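You operate a simulated robot arm through the tools that you are given. There is no shell and no other tool.

You are at the controls of a simulated robot arm. One attempt, no reset.

## Task
Mix a jug of gear oil: half heavy, half light.
Fine: heavy to the 0.25 L band first, then light to the 0.5 L band; move the jug from tap to tap and leave it under the last. Set down upright: jug.

The check looks at the end state, three seconds after you hand in, the way a careful person would. Anything else that was tipped, shoved, dropped, spilled or broken makes it a failure.

## Robot
A 6-joint arm with a fingered hand, fixed in place. Base frame: the origin is at the foot of the arm, x ahead of it, y to its left, z up; the work surface is at about z = 752. Lengths are in mm, angles in degrees, forces in N, time in s.
With the tool pointing down near the work surface it reaches from about 260 to 680 mm from the base axis. Its first joint turns from -166.0 to 166.0 degrees. Payload 4 kg.
Tool frame: the origin (TCP) lies between the finger pads and is the grasp point; the fingertips stand 26 mm ahead of it; z points along the fingers, y is the line along which they close. The gripper opens to 148 mm. The gripper's body begins 73 mm behind the TCP. The gripper is a hand of 3 fingers: y runs from the thumb to the fingers, the wrist lies at [0, 0, -239] in the tool frame, and closing takes about 1.5 s.
Orientation is told as [roll, pitch, yaw] about the base's x, y, z axes, in that order, counted from this pose: with the fingers straight down and closing along the base's y, the tool's x points along the base's -x, its y along +y and its z along -z.

## Interface
- The arm moves only by the tool jog_arm. Its argument "commands" is a list that holds one entry, the list of rows, each a list of 6 numbers: the shift along the tool's x, y, z in mm, then the turn, a rotation vector about the tool's x, y, z in degrees. In form: [[[x, y, z, ax, ay, az], ...]]. A call has 1 to 20 rows; each row shifts and turns the commanded pose from where the row before left it, along the tool's axes as they then stand. "gripper" is the gripper command, from -1 (shut) to 1 (fully open), values between in proportion, set as the call begins (left out, the last holds). A row lasts 0.2 s, in which the tool goes at most 50 mm and 8.6 degrees; a call with a longer step from one row to the next is refused whole, and so is a gripper value outside its range. A pose out of reach is approached as far as the arm can. The call stops where the force on the tool passes 40 N (or 10 N more than at its start, if that is more) or the arm is blocked; 0.2 s more then pass. The fingers move at their own pace (about 153 mm/s each) and stop on an object; they squeeze with about 30 N. The grip force told is the motor's: it shows also when the fingers shut on nothing. Time passes only in rows, and 0.2 s behind the last, so rows that do not move let the fingers close. The reply holds the time, the measured pose of the TCP, the force on the tool along the base axes, the opening and the grip force, in the units named above and with some noise, with the torque about the TCP (base axes, N m) and any sound that the robot's microphone picked up.
- Cameras (640 x 400 px; columns grow to the right, rows downward): "scene" is fixed at [220.2, 500.3, 1503.5]; the picture's right is [-0.90, -0.45, 0.00], its down [-0.22, 0.43, -0.87] and it looks along [0.39, -0.78, -0.48] (base axes); focal length 320 px, centre (320, 200). "wrist" rides on the gripper at [68, -39, -90] in the tool frame; the picture's right is [0.50, 0.87, 0.00], its down [-0.65, 0.38, -0.65] and it looks along [-0.57, 0.33, 0.76] (tool axes); focal length 222 px, centre (320, 200). There is no depth. A picture from a camera that has moved, and an enlarged one, comes with that camera's place and axes in the base frame and with its lens.
- grab_frame(camera): a new picture of that camera. It takes no simulated time.
- move_column(by): slides the trunk up (or, below 0, down) by that many mm; the arm rides with it, the base frame stays. It gives what a move gives, with no picture.
- hand_shape(shape): the hand has 3 fingers and takes this shape, open, in about a second: jaw (thumb against the fingers, like two jaws); tri (thumb and two fingers); tip (a fingertip pinch); poke (one finger out to press); point (the index stretched); flat (the hand flat); cup (the hand cupped); fist (a fist). The gripper value then closes the fingers along that shape, each until it touches; the sizes above hold for jaw. It gives what a move gives, with no picture.
- zoom(camera, box): a new picture of the part [left, top, right, bottom] of that camera's present view, enlarged. It takes no simulated time.
- close_job(): hands the job in; it is judged then, once.

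Places have to be worked out from the pictures, the camera data and where the tool is seen. Open the gripper and draw the arm clear of the work before you hand the job in, unless the task says otherwise.

The tools are called after "Request:" as name(argument=value, ...) on one line, values as JSON. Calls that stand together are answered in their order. jog_arm: Moves the arm, as the interface text tells. Its arguments: {"type":"object","properties":{"commands":{"type":"array","items":{"type":"array","items":{"type":"array","items":{"type":"number"}}}},"gripper":{"type":"number"}},"required":["commands"]} The other tools are called the same way: move_column (by) slides the trunk up or down; hand_shape (shape) gives the hand a shape; grab_frame (camera) takes a picture; zoom (camera, box) takes an enlarged picture of a part of a camera's view; close_job () hands the job in.

At the start:

```text
t: 0.0
tcp_pos: [367.4, -207.7, 1281.7]
tcp_rot: [-0.1, 0.1, 0.0]
ft_force: [-0.6, 0.6, -0.4]
torque: [-0.03, -0.01, 0.02]
width: 148.0
gripper_force: 0.0
shape: jaw
trunk travel left (down, up): [-275.0, 42.0]
```

scene: 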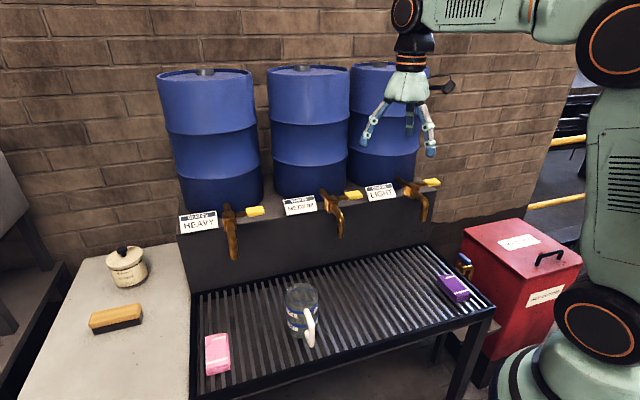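
wrist: 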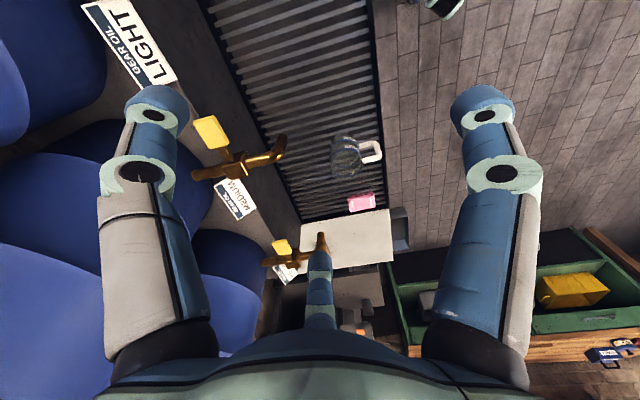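

The pictures show three barrels with taps (HEAVY, MEDIUM, LIGHT) above a grate, with the jug standing on the grate. I enlarge the jug and taps to work out their places.

Request:
zoom(camera="scene", box=[260, 260, 360, 360])

Request:
zoom(camera="scene", box=[170, 160, 310, 270])

Request:
zoom(camera="scene", box=[310, 150, 450, 260])

Request:
zoom(camera="wrist", box=[180, 100, 400, 280])

```text
4.00 times, centred on (310, 310) of scene
camera zoom: at [220.2, 500.3, 1503.5], right [-0.9, -0.45, 0.0], down [-0.22, 0.43, -0.87], along [0.39, -0.78, -0.48], focal length 1281 px, centre (360, -240)
```

zoom: 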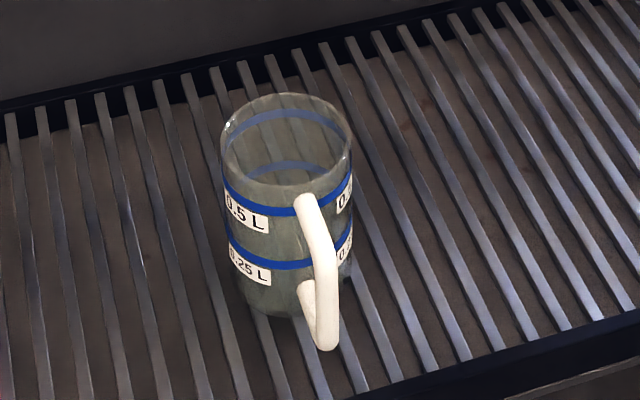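

```text
3.64 times, centred on (240, 215) of scene
camera zoom: at [220.2, 500.3, 1503.5], right [-0.9, -0.45, 0.0], down [-0.22, 0.43, -0.87], along [0.39, -0.78, -0.48], focal length 1164 px, centre (611, 146)
```

zoom: 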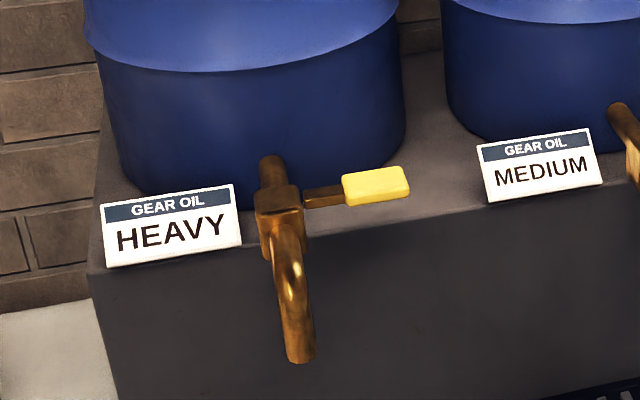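

```text
3.64 times, centred on (380, 205) of scene
camera zoom: at [220.2, 500.3, 1503.5], right [-0.9, -0.45, 0.0], down [-0.22, 0.43, -0.87], along [0.39, -0.78, -0.48], focal length 1164 px, centre (102, 182)
```

zoom: 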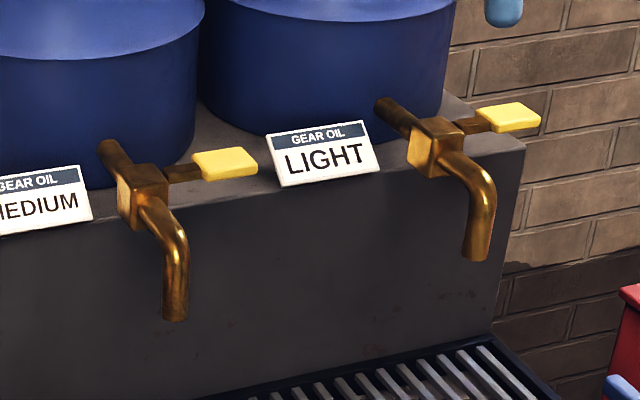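

```text
2.22 times, centred on (290, 190) of wrist
camera zoom: at [301.3, -247.3, 1368.9], right [-0.5, 0.87, 0.0], down [0.65, 0.38, 0.65], along [0.57, 0.33, -0.76], focal length 494 px, centre (387, 222)
```

zoom: 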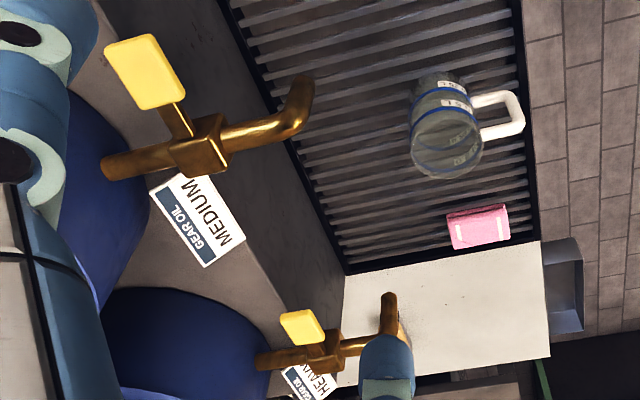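

Triangulating both views puts the jug near (534, -18), with a rim at about z 886 and a diameter of about 85. The spouts are at HEAVY (726, 0), MEDIUM (512, -214) and LIGHT (313, -419), all near z 948, so the tap row runs at 45°. I move above the jug and turn the tool to face the wall, tilted 45° down.

Request:
jog_arm(commands=[[[-14, 28.5, 16.3, 0, 0, 0], [-14, 28.5, 16.3, 0, 0, 0], [-14, 28.5, 16.3, 0, 0, 0], [-14, 28.5, 16.3, 0, 0, 0], [-14, 28.5, 16.3, 0, 0, 0], [-14, 28.5, 16.3, 0, 0, 0], [-14, 28.5, 16.3, 0, 0, 0], [-14, 28.5, 16.3, 0, 0, 0], [0, 0, 0, 0, 0, 7.5], [0, 0, 0, 0, 0, 7.5], [0, 0, 0, 0, 0, 7.5], [0, 0, 0, 0, 0, 7.5], [0, 0, 0, 0, 0, 7.5], [0, 0, 0, 0, 0, 7.5], [0, 0, 0, 0, -7.5, 0], [0, 0, 0, 0, -7.5, 0], [0, 0, 0, 0, -7.5, 0], [0, 0, 0, 0, -7.5, 0], [0, 0, 0, 0, -7.5, 0], [0, 0, 0, 0, -7.5, 0]]], gripper=1)

Request:
grab_frame(camera="scene")

Request:
grab_frame(camera="wrist")

```text
t: 4.2
tcp_pos: [480.0, 21.2, 1149.1]
tcp_rot: [0.1, -45.1, -45.1]
ft_force: [-1.3, 0.9, -0.5]
torque: [0.0, 0.01, 0.0]
width: 148.0
gripper_force: 0.1
shape: jaw
trunk travel left (down, up): [-275.0, 42.0]
```

```text
taken
```

scene: 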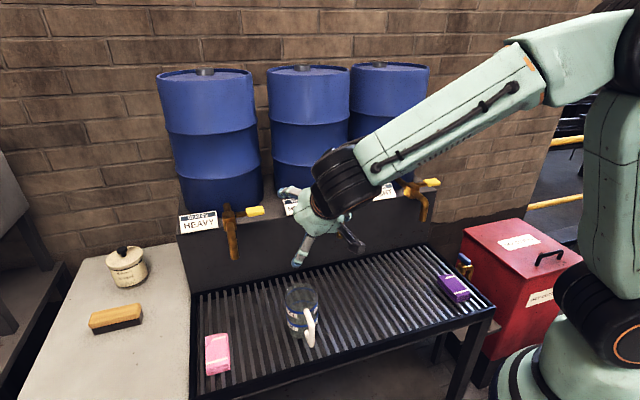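

```text
taken
camera wrist: at [374.9, 71.6, 1163.4], right [0.36, 0.86, -0.35], down [0.27, 0.27, 0.93], along [0.89, -0.43, -0.13], focal length 222 px, centre (320, 200)
```

wrist: 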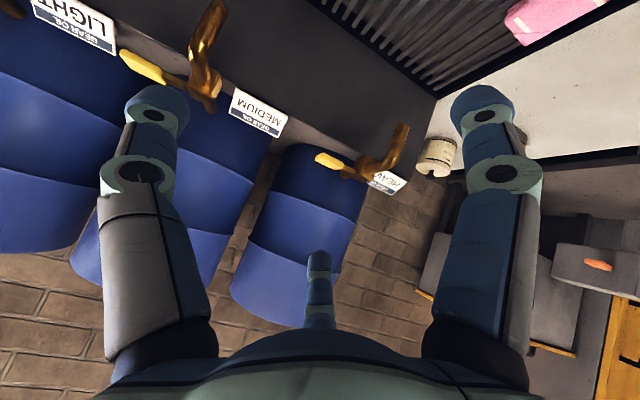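

The pose was reached cleanly. I enlarge the taps from this angle to refine their places and see how the levers work.

Request:
zoom(camera="wrist", box=[300, 100, 420, 200])

Request:
zoom(camera="wrist", box=[100, 0, 260, 110])

```text
4.00 times, centred on (360, 150) of wrist
camera zoom: at [374.9, 71.6, 1163.4], right [0.36, 0.86, -0.35], down [0.27, 0.27, 0.93], along [0.89, -0.43, -0.13], focal length 888 px, centre (160, 400)
```

zoom: 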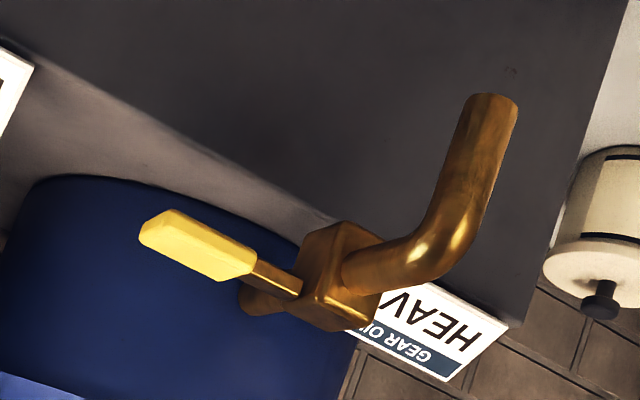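

```text
3.64 times, centred on (180, 55) of wrist
camera zoom: at [374.9, 71.6, 1163.4], right [0.36, 0.86, -0.35], down [0.27, 0.27, 0.93], along [0.89, -0.43, -0.13], focal length 808 px, centre (829, 727)
```

zoom: 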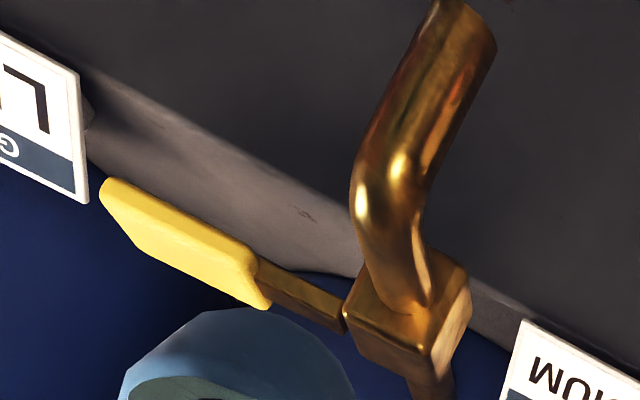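

The paddles lie flat to the side of the valve bodies, so the levers probably press down about the pipe axis. I back out and lower the hand so the wrist camera looks at the jug from the side.

Request:
jog_arm(commands=[[[29.9, 1.3, 14.1, 0, 0, 0], [29.9, 1.3, 14.1, 0, 0, 0], [29.9, 1.3, 14.1, 0, 0, 0], [29.9, 1.3, 14.1, 0, 0, 0], [29.9, 1.3, 14.1, 0, 0, 0], [29.9, 1.3, 14.1, 0, 0, 0], [29.9, 1.3, 14.1, 0, 0, 0], [29.9, 1.3, 14.1, 0, 0, 0]]])

Request:
grab_frame(camera="wrist")

Request:
grab_frame(camera="scene")

```text
t: 6.0
tcp_pos: [427.2, 90.1, 900.7]
tcp_rot: [0.0, -45.0, -45.2]
ft_force: [-0.1, 0.2, -0.5]
torque: [0.0, -0.01, 0.0]
width: 147.8
gripper_force: 0.0
shape: jaw
trunk travel left (down, up): [-275.0, 42.0]
```

```text
taken
camera wrist: at [321.3, 141.0, 915.0], right [0.36, 0.86, -0.35], down [0.27, 0.27, 0.93], along [0.89, -0.43, -0.13], focal length 222 px, centre (320, 200)
```

wrist: 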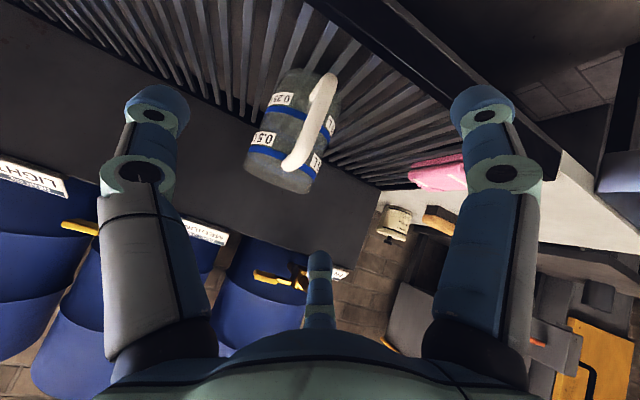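

```text
taken
```

scene: 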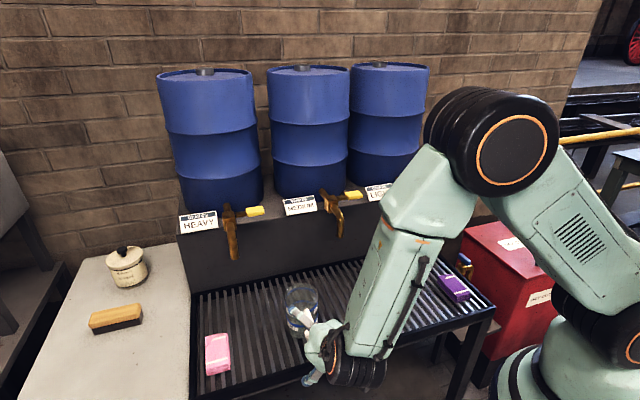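

Request:
zoom(camera="wrist", box=[216, 60, 376, 200])

```text
2.86 times, centred on (296, 130) of wrist
camera zoom: at [321.3, 141.0, 915.0], right [0.36, 0.86, -0.35], down [0.27, 0.27, 0.93], along [0.89, -0.43, -0.13], focal length 635 px, centre (389, 400)
```

zoom: 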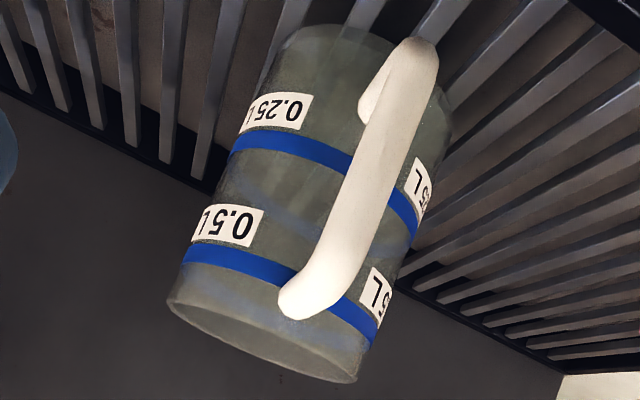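

The closer view refines the jug axis to about (539, -30), with the rim at z≈872, the base at z≈742, the handle facing out at 135° and its top at about z 868. I line up 100 mm back along the tool axis.

Request:
jog_arm(commands=[[[-27.4, -1.9, 16.6, 0, 0, 0], [-27.4, -1.9, 16.6, 0, 0, 0], [-27.4, -1.9, 16.6, 0, 0, 0]]])

Request:
grab_frame(camera="wrist")

Request:
zoom(camera="scene", box=[230, 240, 390, 340])

```text
t: 6.8
tcp_pos: [487.1, 19.8, 925.2]
tcp_rot: [0.0, -45.0, -45.0]
ft_force: [-0.3, -0.5, 0.0]
torque: [0.01, -0.02, -0.01]
width: 147.8
gripper_force: 0.1
shape: jaw
trunk travel left (down, up): [-275.0, 42.0]
```

```text
taken
camera wrist: at [381.9, 69.7, 939.7], right [0.36, 0.86, -0.35], down [0.27, 0.27, 0.93], along [0.89, -0.43, -0.13], focal length 222 px, centre (320, 200)
```

wrist: 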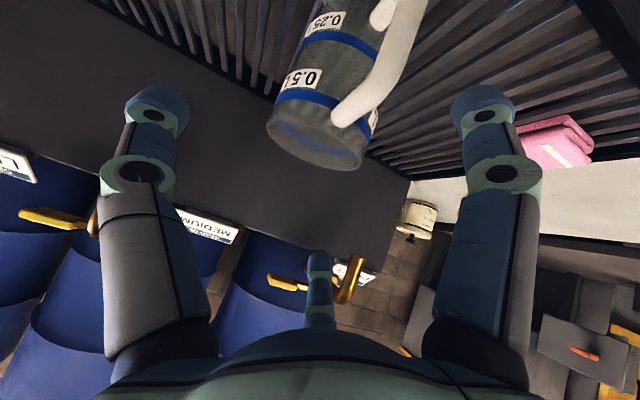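

```text
4.00 times, centred on (310, 290) of scene
camera zoom: at [220.2, 500.3, 1503.5], right [-0.9, -0.45, 0.0], down [-0.22, 0.43, -0.87], along [0.39, -0.78, -0.48], focal length 1281 px, centre (360, -160)
```

zoom: 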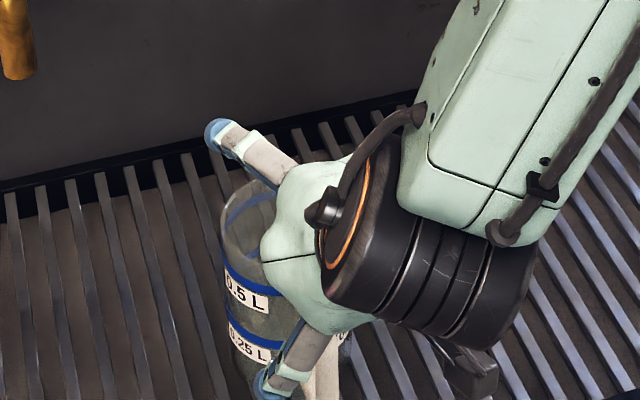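

The wrist view shows the three fingers standing 120° apart rather than as two plain jaws, so I need to see how they close before touching the jug. I back off along the tool axis and close on nothing.

Request:
jog_arm(commands=[[[0, 0, -30, 0, 0, 0], [0, 0, -30, 0, 0, 0], [0, 0, -30, 0, 0, 0]]])

Request:
jog_arm(commands=[[[0, 0, 0, 0, 0, 0], [0, 0, 0, 0, 0, 0], [0, 0, 0, 0, 0, 0], [0, 0, 0, 0, 0, 0], [0, 0, 0, 0, 0, 0]]], gripper=0.1)

Request:
grab_frame(camera="wrist")

Request:
zoom(camera="scene", box=[250, 240, 410, 340])

```text
t: 7.6
tcp_pos: [442.3, 66.8, 986.5]
tcp_rot: [0.0, -45.1, -45.0]
ft_force: [-0.1, 0.9, 0.3]
torque: [0.03, -0.02, 0.03]
width: 147.8
gripper_force: 0.1
shape: jaw
trunk travel left (down, up): [-275.0, 42.0]
```

```text
t: 8.8
tcp_pos: [442.8, 66.2, 985.9]
tcp_rot: [0.0, -45.0, -45.0]
ft_force: [0.5, -0.3, 0.8]
torque: [0.01, 0.03, 0.03]
width: 81.8
gripper_force: 0.0
shape: jaw
trunk travel left (down, up): [-275.0, 42.0]
```

```text
taken
camera wrist: at [337.0, 117.4, 1001.2], right [0.36, 0.86, -0.35], down [0.27, 0.27, 0.93], along [0.89, -0.43, -0.13], focal length 222 px, centre (320, 200)
```

wrist: 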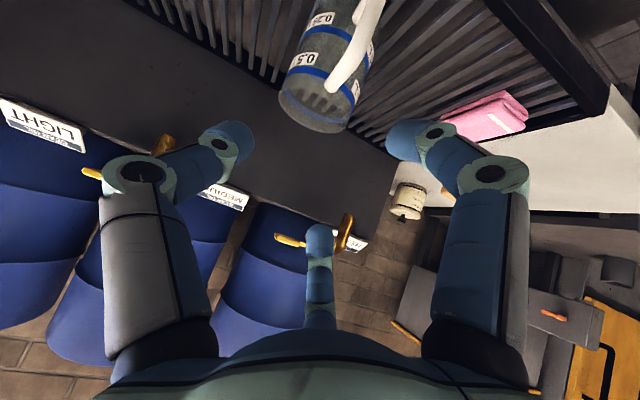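

```text
4.00 times, centred on (330, 290) of scene
camera zoom: at [220.2, 500.3, 1503.5], right [-0.9, -0.45, 0.0], down [-0.22, 0.43, -0.87], along [0.39, -0.78, -0.48], focal length 1281 px, centre (280, -160)
```

zoom: 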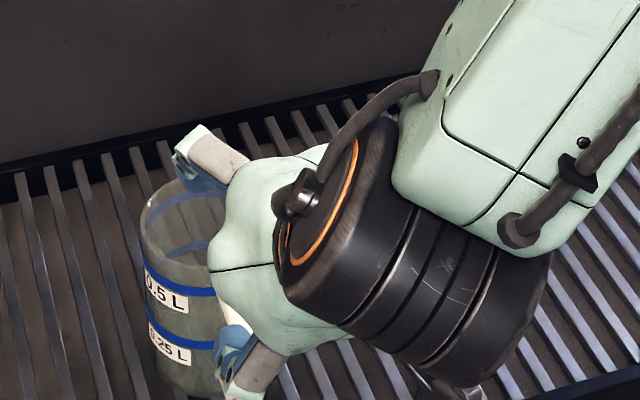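

The fingers flex inward radially from 120° bases. I close further, then look at the "tri" and "tip" shapes as well before choosing a grasp.

Request:
jog_arm(commands=[[[0, 0, 0, 0, 0, 0], [0, 0, 0, 0, 0, 0], [0, 0, 0, 0, 0, 0], [0, 0, 0, 0, 0, 0], [0, 0, 0, 0, 0, 0], [0, 0, 0, 0, 0, 0]]], gripper=-0.9)

Request:
grab_frame(camera="wrist")

Request:
hand_shape(shape="tri")

Request:
grab_frame(camera="wrist")

Request:
hand_shape(shape="cup")

Request:
grab_frame(camera="wrist")

Request:
hand_shape(shape="jaw")

Request:
grab_frame(camera="wrist")

```text
t: 10.2
tcp_pos: [442.4, 65.9, 986.9]
tcp_rot: [0.0, -45.0, -45.0]
ft_force: [-0.2, 0.1, 0.1]
torque: [0.01, -0.01, -0.01]
width: 7.7
gripper_force: 0.1
shape: jaw
trunk travel left (down, up): [-275.0, 42.0]
```

```text
taken
camera wrist: at [337.0, 117.3, 1001.2], right [0.36, 0.86, -0.35], down [0.27, 0.27, 0.93], along [0.89, -0.43, -0.13], focal length 222 px, centre (320, 200)
```

wrist: 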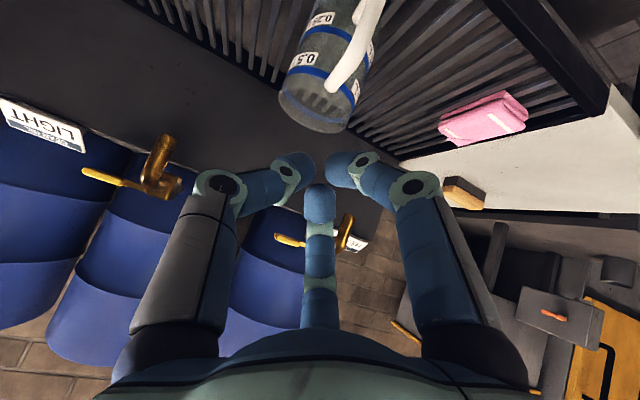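

```text
t: 11.1
tcp_pos: [443.2, 66.5, 987.4]
tcp_rot: [0.0, -45.0, -45.0]
ft_force: [-0.4, -0.5, 0.3]
torque: [0.0, -0.03, 0.01]
width: 148.0
gripper_force: 0.1
shape: tri
trunk travel left (down, up): [-275.0, 42.0]
```

```text
taken
camera wrist: at [337.0, 117.3, 1001.2], right [0.36, 0.86, -0.35], down [0.27, 0.27, 0.93], along [0.89, -0.43, -0.13], focal length 222 px, centre (320, 200)
```

wrist: 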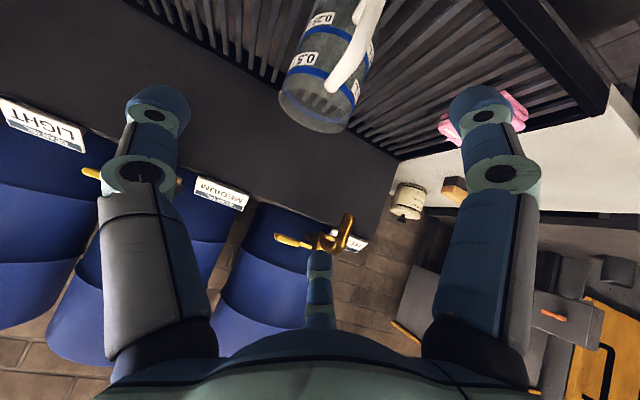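

```text
t: 12.0
tcp_pos: [443.1, 65.8, 988.0]
tcp_rot: [0.0, -45.0, -44.9]
ft_force: [0.2, -0.7, 0.3]
torque: [-0.01, -0.04, 0.0]
width: 60.0
gripper_force: 0.1
shape: cup
trunk travel left (down, up): [-275.0, 42.0]
```

```text
taken
camera wrist: at [337.0, 117.4, 1001.2], right [0.36, 0.86, -0.35], down [0.27, 0.27, 0.93], along [0.89, -0.43, -0.13], focal length 222 px, centre (320, 200)
```

wrist: 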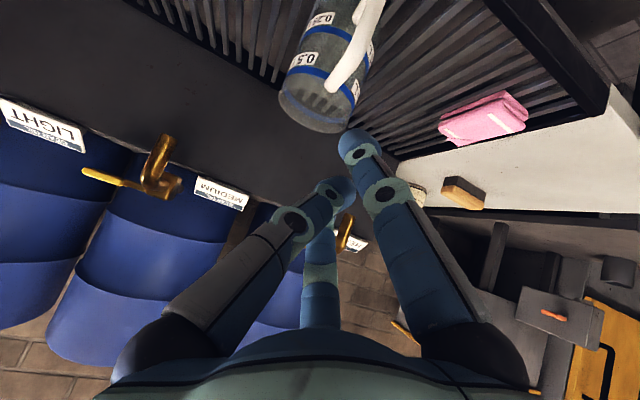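

```text
t: 12.9
tcp_pos: [442.1, 67.6, 986.7]
tcp_rot: [0.1, -45.0, -45.0]
ft_force: [0.1, -1.0, 0.8]
torque: [-0.02, 0.02, -0.01]
width: 148.1
gripper_force: 0.0
shape: jaw
trunk travel left (down, up): [-275.0, 42.0]
```

```text
taken
camera wrist: at [337.0, 117.3, 1001.2], right [0.36, 0.86, -0.35], down [0.27, 0.27, 0.93], along [0.89, -0.43, -0.13], focal length 222 px, centre (320, 200)
```

wrist: 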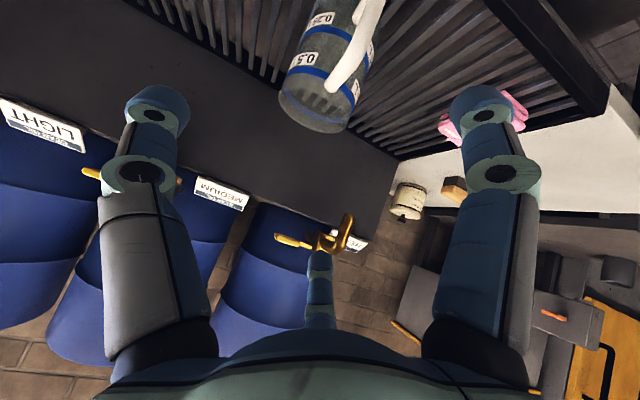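

All the grip shapes keep the 120° finger layout, so body grasps would foul the handle or the rim. A three-point pinch on the handle's vertical bar looks better: thumb on one side, two spread fingers on the other, tool 30° below horizontal. I tilt to that angle and measure the bar again.

Request:
jog_arm(commands=[[[0, 0, 0, 0, -7.5, 0], [0, 0, 0, 0, -7.5, 0], [10, 0, -10, 0, 0, 0], [20, 0, -10, 0, 0, 0]]], gripper=1)

Request:
grab_frame(camera="wrist")

Request:
zoom(camera="wrist", box=[230, 0, 430, 125])

Request:
zoom(camera="scene", box=[230, 250, 390, 350])

```text
t: 13.9
tcp_pos: [418.0, 90.5, 970.7]
tcp_rot: [-0.1, -60.1, -45.0]
ft_force: [0.2, -0.2, -0.5]
torque: [0.0, 0.0, 0.01]
width: 148.1
gripper_force: 0.0
shape: jaw
trunk travel left (down, up): [-275.0, 42.0]
```

```text
taken
camera wrist: at [312.2, 140.3, 956.2], right [0.44, 0.79, -0.43], down [0.1, 0.44, 0.89], along [0.89, -0.43, 0.11], focal length 222 px, centre (320, 200)
```

wrist: 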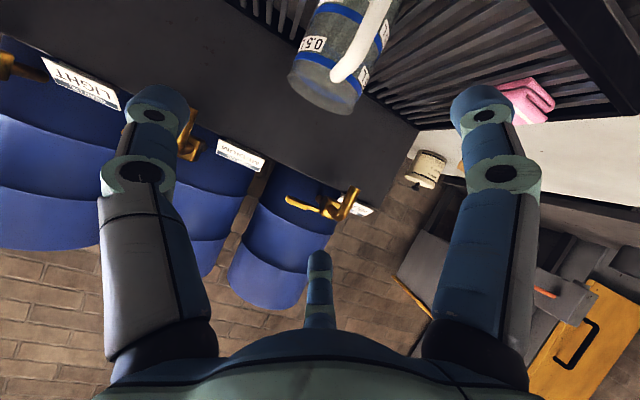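

```text
3.20 times, centred on (330, 62) of wrist
camera zoom: at [312.2, 140.3, 956.2], right [0.44, 0.79, -0.43], down [0.1, 0.44, 0.89], along [0.89, -0.43, 0.11], focal length 711 px, centre (288, 640)
```

zoom: 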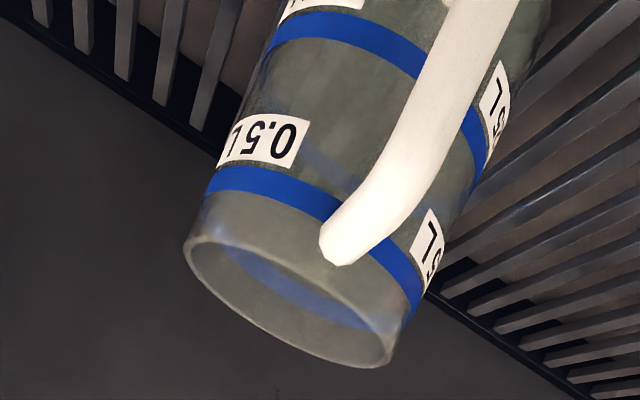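

```text
4.00 times, centred on (310, 300) of scene
camera zoom: at [220.2, 500.3, 1503.5], right [-0.9, -0.45, 0.0], down [-0.22, 0.43, -0.87], along [0.39, -0.78, -0.48], focal length 1281 px, centre (360, -200)
```

zoom: 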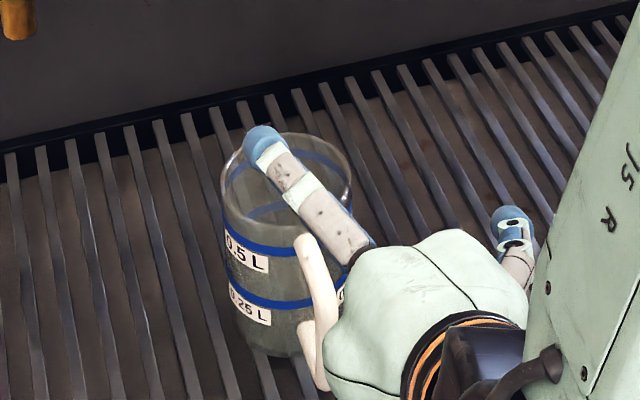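

The handle bar stays consistent at about (479, 32), spanning z ≈ 785–862, roughly 16 mm thick. I move in along the tool axis with open fingers, stopping partway to look.

Request:
jog_arm(commands=[[[27.1, 0.6, 9, 0, 0, 0], [27.1, 0.6, 9, 0, 0, 0], [27.1, 0.6, 9, 0, 0, 0], [0, 0, 20, 0, 0, 0], [0, 0, 20, 0, 0, 0], [0, 0, 20, 0, 0, 0]]])

Request:
grab_frame(camera="wrist")

Request:
zoom(camera="scene", box=[230, 260, 390, 360])

```text
t: 15.3
tcp_pos: [445.3, 65.1, 857.4]
tcp_rot: [0.2, -60.0, -45.1]
ft_force: [0.3, 0.5, -0.2]
torque: [0.0, 0.02, 0.04]
width: 148.1
gripper_force: 0.0
shape: jaw
trunk travel left (down, up): [-275.0, 42.0]
```

```text
taken
camera wrist: at [340.2, 116.1, 841.9], right [0.44, 0.79, -0.43], down [0.1, 0.44, 0.89], along [0.89, -0.43, 0.11], focal length 222 px, centre (320, 200)
```

wrist: 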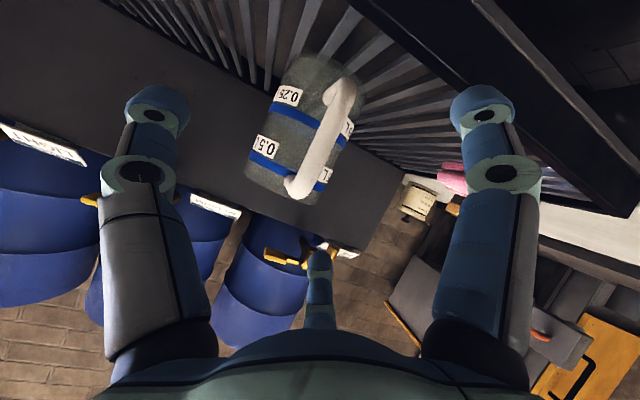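

```text
4.00 times, centred on (310, 310) of scene
camera zoom: at [220.2, 500.3, 1503.5], right [-0.9, -0.45, 0.0], down [-0.22, 0.43, -0.87], along [0.39, -0.78, -0.48], focal length 1281 px, centre (360, -240)
```

zoom: 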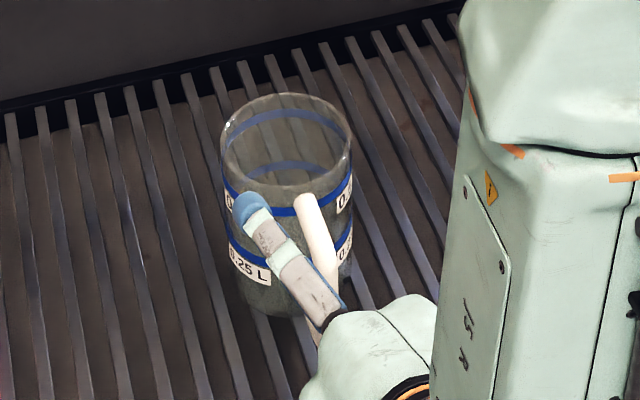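

The finger model now matches the picture, with the tip landing where predicted, and the bar is centred between the fingers. I advance the last 46 mm to put the bar between the pads.

Request:
jog_arm(commands=[[[0, 0, 12, 0, 0, 0], [0, 0, 12, 0, 0, 0], [0, 0, 12, 0, 0, 0], [0, 0, 10, 0, 0, 0]]])

Request:
grab_frame(camera="wrist")

Request:
zoom(camera="scene", box=[230, 260, 390, 360])

```text
t: 16.3
tcp_pos: [473.7, 37.8, 834.9]
tcp_rot: [0.2, -60.1, -45.2]
ft_force: [-0.3, 0.6, 4.1]
torque: [0.26, -0.04, 0.05]
width: 147.8
gripper_force: 0.2
shape: jaw
trunk travel left (down, up): [-275.0, 42.0]
```

```text
taken
camera wrist: at [366.9, 88.0, 819.1], right [0.44, 0.79, -0.43], down [0.1, 0.44, 0.89], along [0.89, -0.43, 0.11], focal length 222 px, centre (320, 200)
```

wrist: 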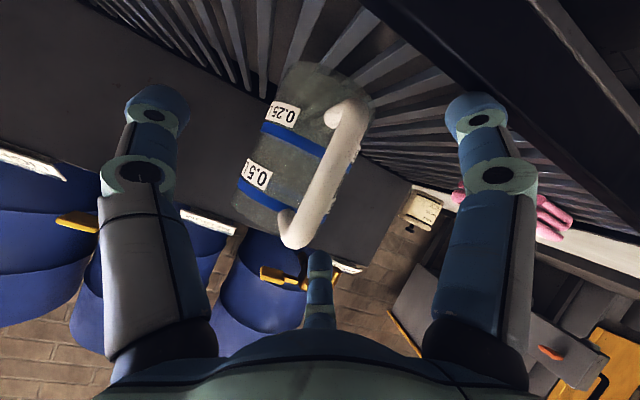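

```text
4.00 times, centred on (310, 310) of scene
camera zoom: at [220.2, 500.3, 1503.5], right [-0.9, -0.45, 0.0], down [-0.22, 0.43, -0.87], along [0.39, -0.78, -0.48], focal length 1281 px, centre (360, -240)
```

zoom: 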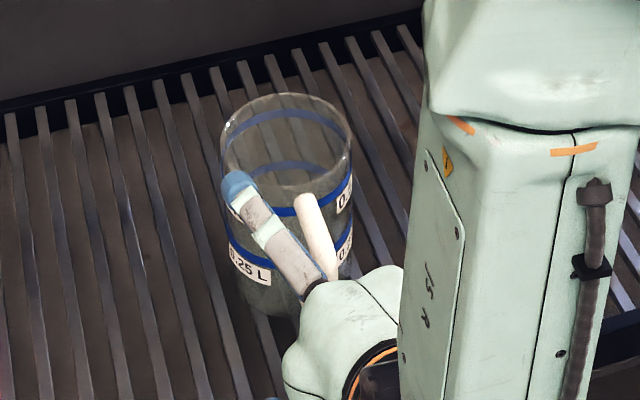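

A small upward force (4 N, offset about 65 mm to +y) suggests the lower open fingertip just touches the tray's front rail. I raise the hand 8 mm, then begin closing.

Request:
jog_arm(commands=[[[-6.9, 0, -4, 0, 0, 0], [0, 0, 0, 0, 0, 0]]])

Request:
jog_arm(commands=[[[0, 0, 0, 0, 0, 0], [0, 0, 0, 0, 0, 0], [0, 0, 0, 0, 0, 0], [0, 0, 0, 0, 0, 0]]], gripper=-0.3)

Request:
grab_frame(camera="wrist")

Request:
zoom(camera="scene", box=[230, 260, 390, 360])

```text
t: 16.9
tcp_pos: [472.6, 36.0, 842.0]
tcp_rot: [0.0, -59.9, -45.0]
ft_force: [0.0, -0.4, 0.1]
torque: [-0.02, 0.01, -0.02]
width: 148.0
gripper_force: 0.1
shape: jaw
trunk travel left (down, up): [-275.0, 42.0]
```

```text
t: 17.9
tcp_pos: [473.2, 37.3, 842.4]
tcp_rot: [0.1, -60.0, -45.1]
ft_force: [-0.2, 0.0, -0.1]
torque: [-0.02, -0.02, -0.01]
width: 52.3
gripper_force: 0.2
shape: jaw
trunk travel left (down, up): [-275.0, 42.0]
```

```text
taken
camera wrist: at [366.8, 87.8, 827.0], right [0.44, 0.79, -0.43], down [0.1, 0.44, 0.89], along [0.89, -0.43, 0.11], focal length 222 px, centre (320, 200)
```

wrist: 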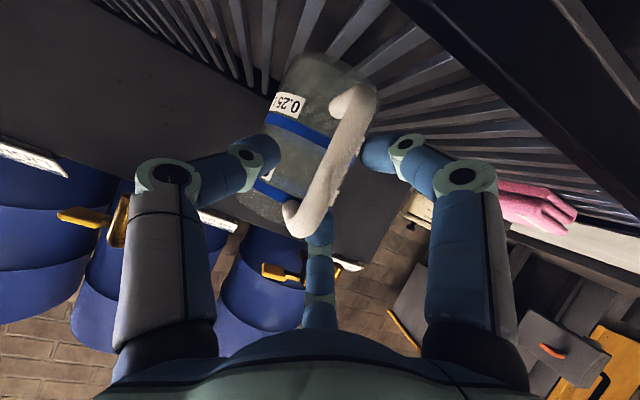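

```text
4.00 times, centred on (310, 310) of scene
camera zoom: at [220.2, 500.3, 1503.5], right [-0.9, -0.45, 0.0], down [-0.22, 0.43, -0.87], along [0.39, -0.78, -0.48], focal length 1281 px, centre (360, -240)
```

zoom: 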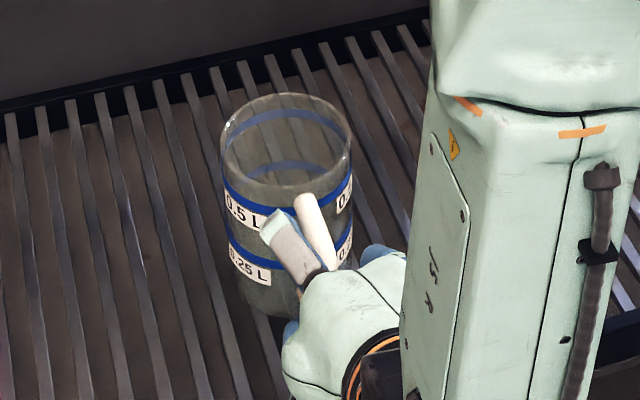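

The three tips surround the bar and nothing has been disturbed. I close fully.

Request:
jog_arm(commands=[[[0, 0, 0, 0, 0, 0], [0, 0, 0, 0, 0, 0], [0, 0, 0, 0, 0, 0], [0, 0, 0, 0, 0, 0], [0, 0, 0, 0, 0, 0], [0, 0, 0, 0, 0, 0]]], gripper=-1)

Request:
grab_frame(camera="wrist")

Request:
zoom(camera="scene", box=[230, 260, 390, 360])

```text
t: 19.3
tcp_pos: [472.2, 36.8, 842.3]
tcp_rot: [0.0, -60.0, -45.0]
ft_force: [0.2, 0.2, -0.3]
torque: [0.02, -0.02, -0.01]
width: 0.0
gripper_force: 29.5
shape: jaw
trunk travel left (down, up): [-275.0, 42.0]
```

```text
taken
camera wrist: at [366.8, 87.8, 827.0], right [0.44, 0.79, -0.43], down [0.1, 0.44, 0.89], along [0.89, -0.43, 0.11], focal length 222 px, centre (320, 200)
```

wrist: 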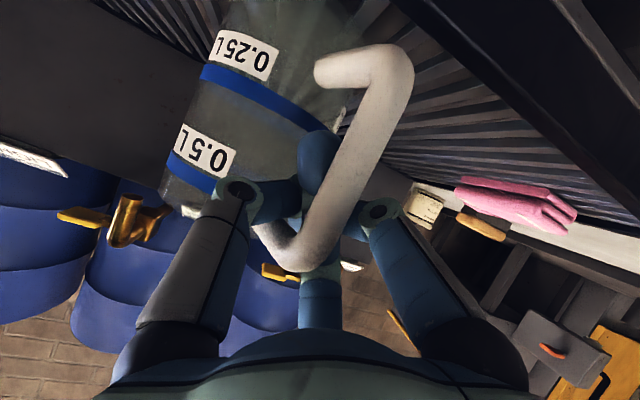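

```text
4.00 times, centred on (310, 310) of scene
camera zoom: at [220.2, 500.3, 1503.5], right [-0.9, -0.45, 0.0], down [-0.22, 0.43, -0.87], along [0.39, -0.78, -0.48], focal length 1281 px, centre (360, -240)
```

zoom: 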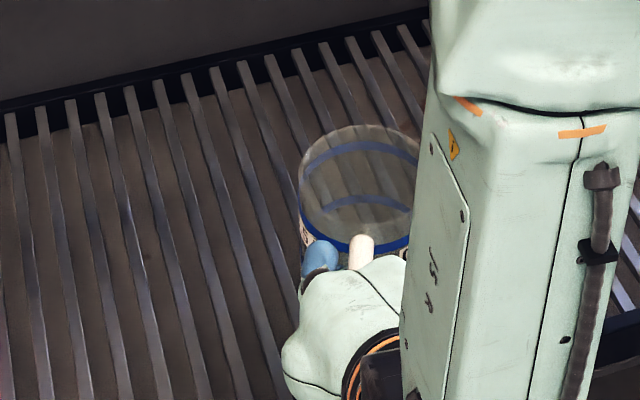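

Closing fully made the fingers wedge behind the bar and draw the jug toward the hand, so the handle is now hooked rather than pinched. I look closely at how the jug stands.

Request:
zoom(camera="wrist", box=[160, 0, 440, 175])

Request:
zoom(camera="scene", box=[280, 270, 360, 320])

Request:
grab_frame(camera="scene")

```text
2.29 times, centred on (300, 88) of wrist
camera zoom: at [366.8, 87.8, 827.0], right [0.44, 0.79, -0.43], down [0.1, 0.44, 0.89], along [0.89, -0.43, 0.11], focal length 508 px, centre (366, 457)
```

zoom: 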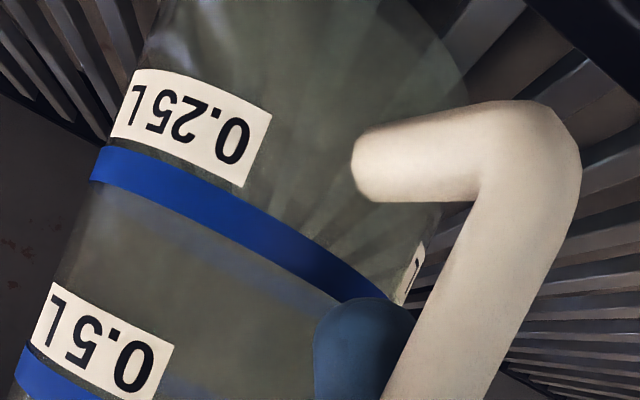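

```text
8.00 times, centred on (320, 295) of scene
camera zoom: at [220.2, 500.3, 1503.5], right [-0.9, -0.45, 0.0], down [-0.22, 0.43, -0.87], along [0.39, -0.78, -0.48], focal length 2562 px, centre (320, -560)
```

zoom: 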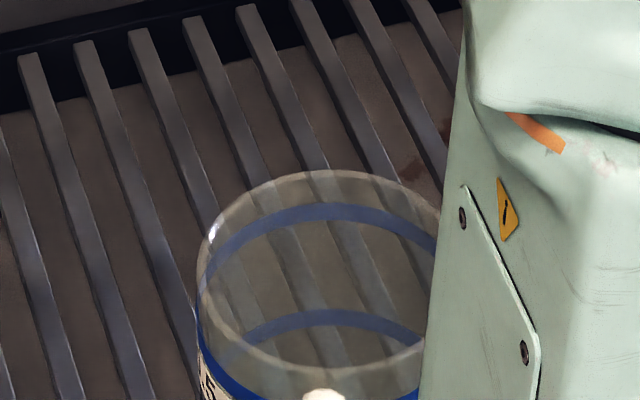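

```text
taken
```

scene: 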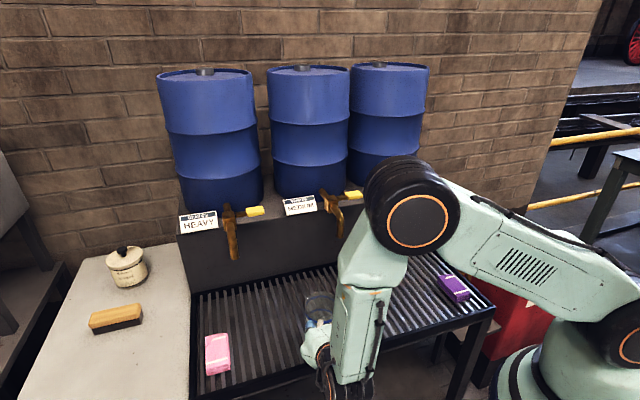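

The jug still stands upright, about 50 mm nearer, with the closed fist caged inside the handle loop. That cage can push and pull the jug along the slats. I test it by pushing gently 40 mm toward the wall.

Request:
jog_arm(commands=[[[-4, 0, 6.93, 0, 0, 0], [-4, 0, 6.93, 0, 0, 0], [-4, 0, 6.93, 0, 0, 0], [-4, 0, 6.93, 0, 0, 0], [-4, 0, 6.93, 0, 0, 0]]])

Request:
grab_frame(camera="wrist")

Request:
zoom(camera="scene", box=[230, 260, 390, 360])

```text
t: 20.5
tcp_pos: [500.4, 7.5, 842.4]
tcp_rot: [-0.1, -60.0, -45.1]
ft_force: [-0.4, 0.7, -1.1]
torque: [-0.01, 0.01, -0.03]
width: 0.0
gripper_force: 29.6
shape: jaw
trunk travel left (down, up): [-275.0, 42.0]
```

```text
taken
camera wrist: at [394.4, 58.0, 826.8], right [0.44, 0.79, -0.43], down [0.1, 0.44, 0.89], along [0.89, -0.43, 0.11], focal length 222 px, centre (320, 200)
```

wrist: 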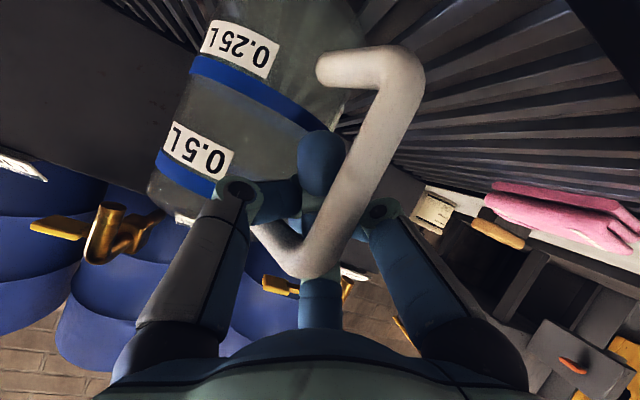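

```text
4.00 times, centred on (310, 310) of scene
camera zoom: at [220.2, 500.3, 1503.5], right [-0.9, -0.45, 0.0], down [-0.22, 0.43, -0.87], along [0.39, -0.78, -0.48], focal length 1281 px, centre (360, -240)
```

zoom: 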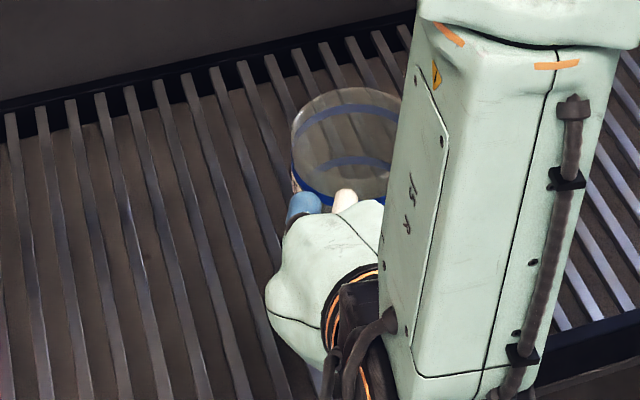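

The jug slid smoothly with only about 1 N and stayed upright, so push and pull by the handle cage works. Now I open the fingers in stages to free the handle, then back off to take the jug from above for carrying.

Request:
jog_arm(commands=[[[0, 0, 0, 0, 0, 0], [0, 0, 0, 0, 0, 0], [0, 0, 0, 0, 0, 0]]], gripper=-0.3)

Request:
grab_frame(camera="wrist")

Request:
jog_arm(commands=[[[0, 0, 0, 0, 0, 0], [0, 0, 0, 0, 0, 0], [0, 0, 0, 0, 0, 0], [0, 0, 0, 0, 0, 0]]], gripper=1)

Request:
grab_frame(camera="wrist")

Request:
zoom(camera="scene", box=[230, 240, 390, 340])

```text
t: 21.3
tcp_pos: [499.8, 6.3, 842.2]
tcp_rot: [-0.1, -60.0, -45.1]
ft_force: [-0.5, -0.3, 0.0]
torque: [0.01, -0.01, -0.01]
width: 50.9
gripper_force: 0.1
shape: jaw
trunk travel left (down, up): [-275.0, 42.0]
```

```text
taken
camera wrist: at [394.2, 58.2, 826.7], right [0.44, 0.79, -0.43], down [0.1, 0.44, 0.89], along [0.89, -0.43, 0.11], focal length 222 px, centre (320, 200)
```

wrist: 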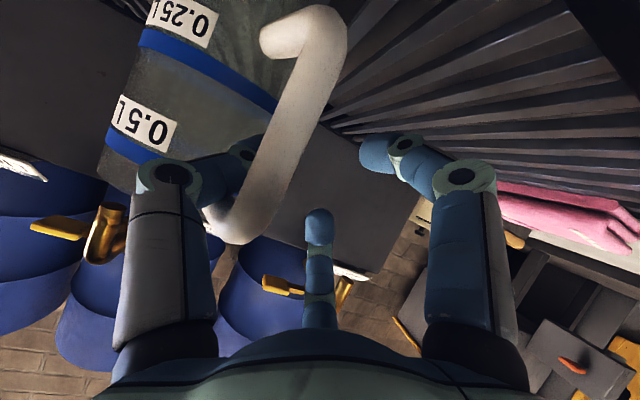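

```text
t: 22.3
tcp_pos: [499.4, 8.0, 842.9]
tcp_rot: [0.1, -59.9, -45.1]
ft_force: [-0.9, 0.4, 0.5]
torque: [0.02, 0.05, -0.03]
width: 147.6
gripper_force: 0.0
shape: jaw
trunk travel left (down, up): [-275.0, 42.0]
```

```text
taken
camera wrist: at [394.1, 58.3, 826.8], right [0.44, 0.79, -0.43], down [0.1, 0.44, 0.89], along [0.89, -0.43, 0.11], focal length 222 px, centre (320, 200)
```

wrist: 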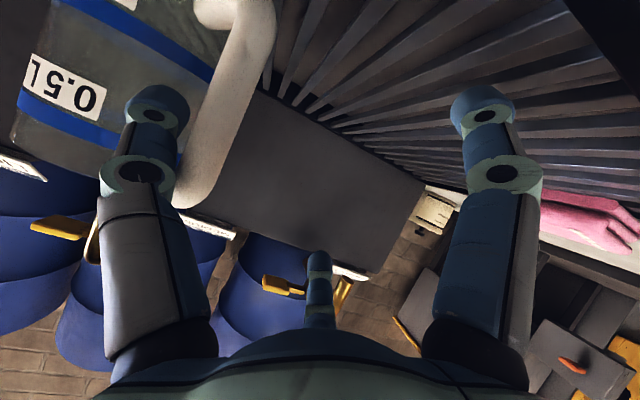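

```text
4.00 times, centred on (310, 290) of scene
camera zoom: at [220.2, 500.3, 1503.5], right [-0.9, -0.45, 0.0], down [-0.22, 0.43, -0.87], along [0.39, -0.78, -0.48], focal length 1281 px, centre (360, -160)
```

zoom: 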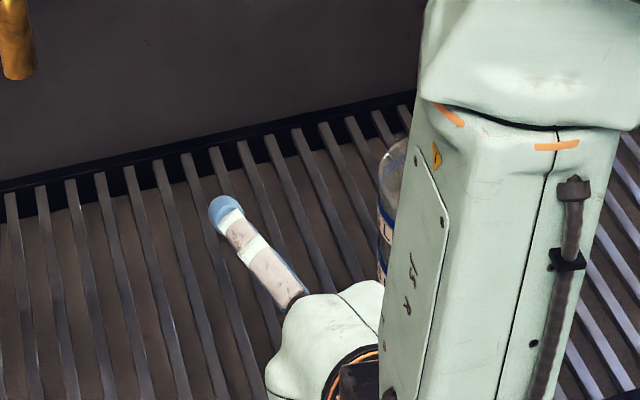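

Opening let the thumb nudge the jug body sideways along the row. It is still upright, with only 1 N on the tool. I retreat slowly along the tool axis and look again.

Request:
jog_arm(commands=[[[0, 0, -10, 0, 0, 0], [0, 0, -10, 0, 0, 0], [0, 0, -12, 0, 0, 0], [0, 0, -15, 0, 0, 0], [0, 0, -20, 0, 0, 0], [0, 0, -25, 0, 0, 0], [0, 0, -25, 0, 0, 0]]])

Request:
grab_frame(camera="wrist")

Request:
grab_frame(camera="scene")

```text
t: 23.9
tcp_pos: [427.7, 82.6, 900.3]
tcp_rot: [0.1, -60.1, -45.0]
ft_force: [-0.3, 0.5, 0.2]
torque: [0.05, 0.04, -0.01]
width: 148.0
gripper_force: 0.2
shape: jaw
trunk travel left (down, up): [-275.0, 42.0]
```

```text
taken
camera wrist: at [321.8, 133.4, 885.1], right [0.44, 0.79, -0.43], down [0.1, 0.44, 0.89], along [0.89, -0.43, 0.11], focal length 222 px, centre (320, 200)
```

wrist: 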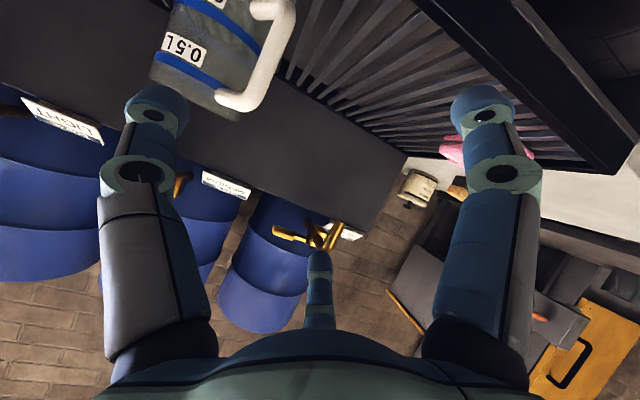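

```text
taken
```

scene: 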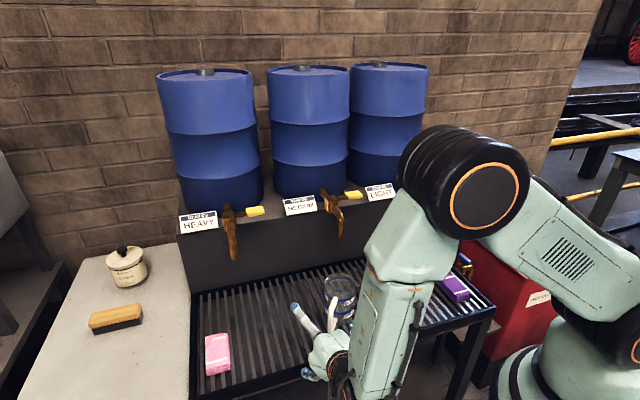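

The jug is upright, with its rim now near pixel (341, 285) and the handle toward +row. I raise the hand and turn it back to pointing straight down to look at the jug from above.

Request:
jog_arm(commands=[[[-21.7, 0, -12.5, 0, 0, 0], [-21.7, 0, -12.5, 0, 0, 0], [-21.7, 0, -12.5, 0, 0, 0], [-21.7, 0, -12.5, 0, 0, 0], [-21.7, 0, -12.5, 0, 0, 0], [0, 0, 0, 0, 7.5, 0], [0, 0, 0, 0, 7.5, 0], [0, 0, 0, 0, 7.5, 0], [0, 0, 0, 0, 7.5, 0], [0, 0, 0, 0, 7.5, 0], [0, 0, 0, 0, 7.5, 0], [0, 0, 0, 0, 7.5, 0], [0, 0, 0, 0, 7.5, 0]]])

Request:
grab_frame(camera="wrist")

Request:
grab_frame(camera="scene")

```text
t: 26.7
tcp_pos: [429.8, 79.4, 1026.4]
tcp_rot: [0.1, 0.2, -45.0]
ft_force: [-0.6, 0.7, -0.2]
torque: [-0.02, -0.02, 0.0]
width: 148.0
gripper_force: 0.0
shape: jaw
trunk travel left (down, up): [-275.0, 42.0]
```

```text
taken
camera wrist: at [355.7, 99.7, 1114.8], right [0.26, 0.97, 0.0], down [0.73, -0.2, 0.65], along [0.63, -0.17, -0.76], focal length 222 px, centre (320, 200)
```

wrist: 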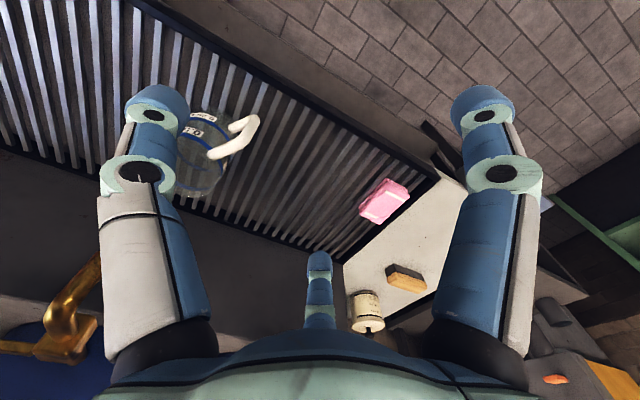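

```text
taken
```

scene: 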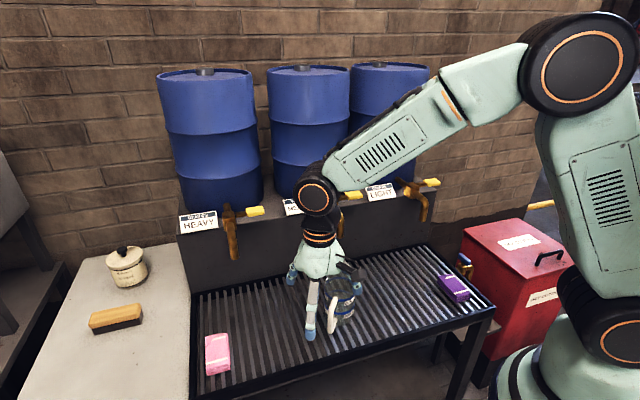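

Now I enlarge both views to fix the jug's new place and the handle direction.

Request:
zoom(camera="scene", box=[280, 250, 400, 340])

Request:
zoom(camera="wrist", box=[140, 90, 300, 210])

```text
4.44 times, centred on (340, 295) of scene
camera zoom: at [220.2, 500.3, 1503.5], right [-0.9, -0.45, 0.0], down [-0.22, 0.43, -0.87], along [0.39, -0.78, -0.48], focal length 1423 px, centre (231, -222)
```

zoom: 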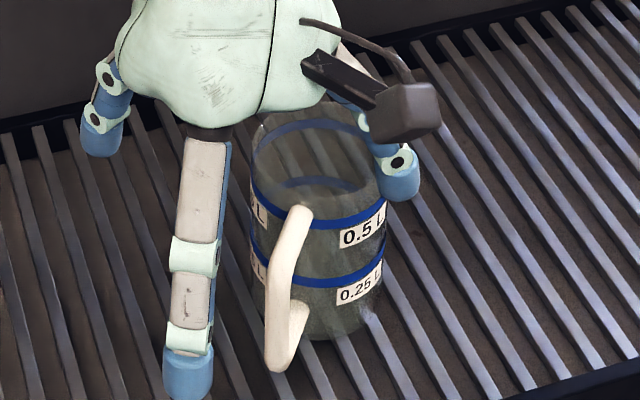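

```text
3.33 times, centred on (220, 150) of wrist
camera zoom: at [355.7, 99.7, 1114.8], right [0.26, 0.97, 0.0], down [0.73, -0.2, 0.65], along [0.63, -0.17, -0.76], focal length 740 px, centre (653, 367)
```

zoom: 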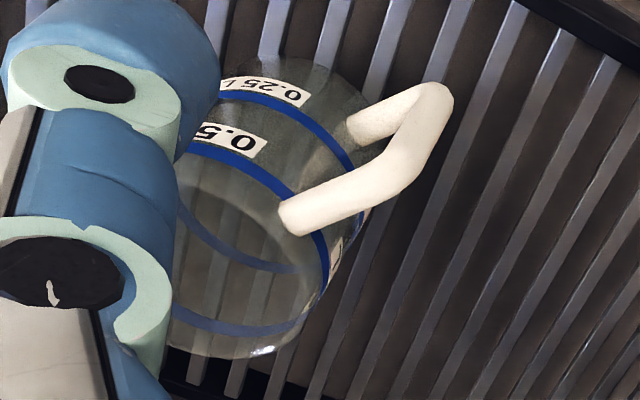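

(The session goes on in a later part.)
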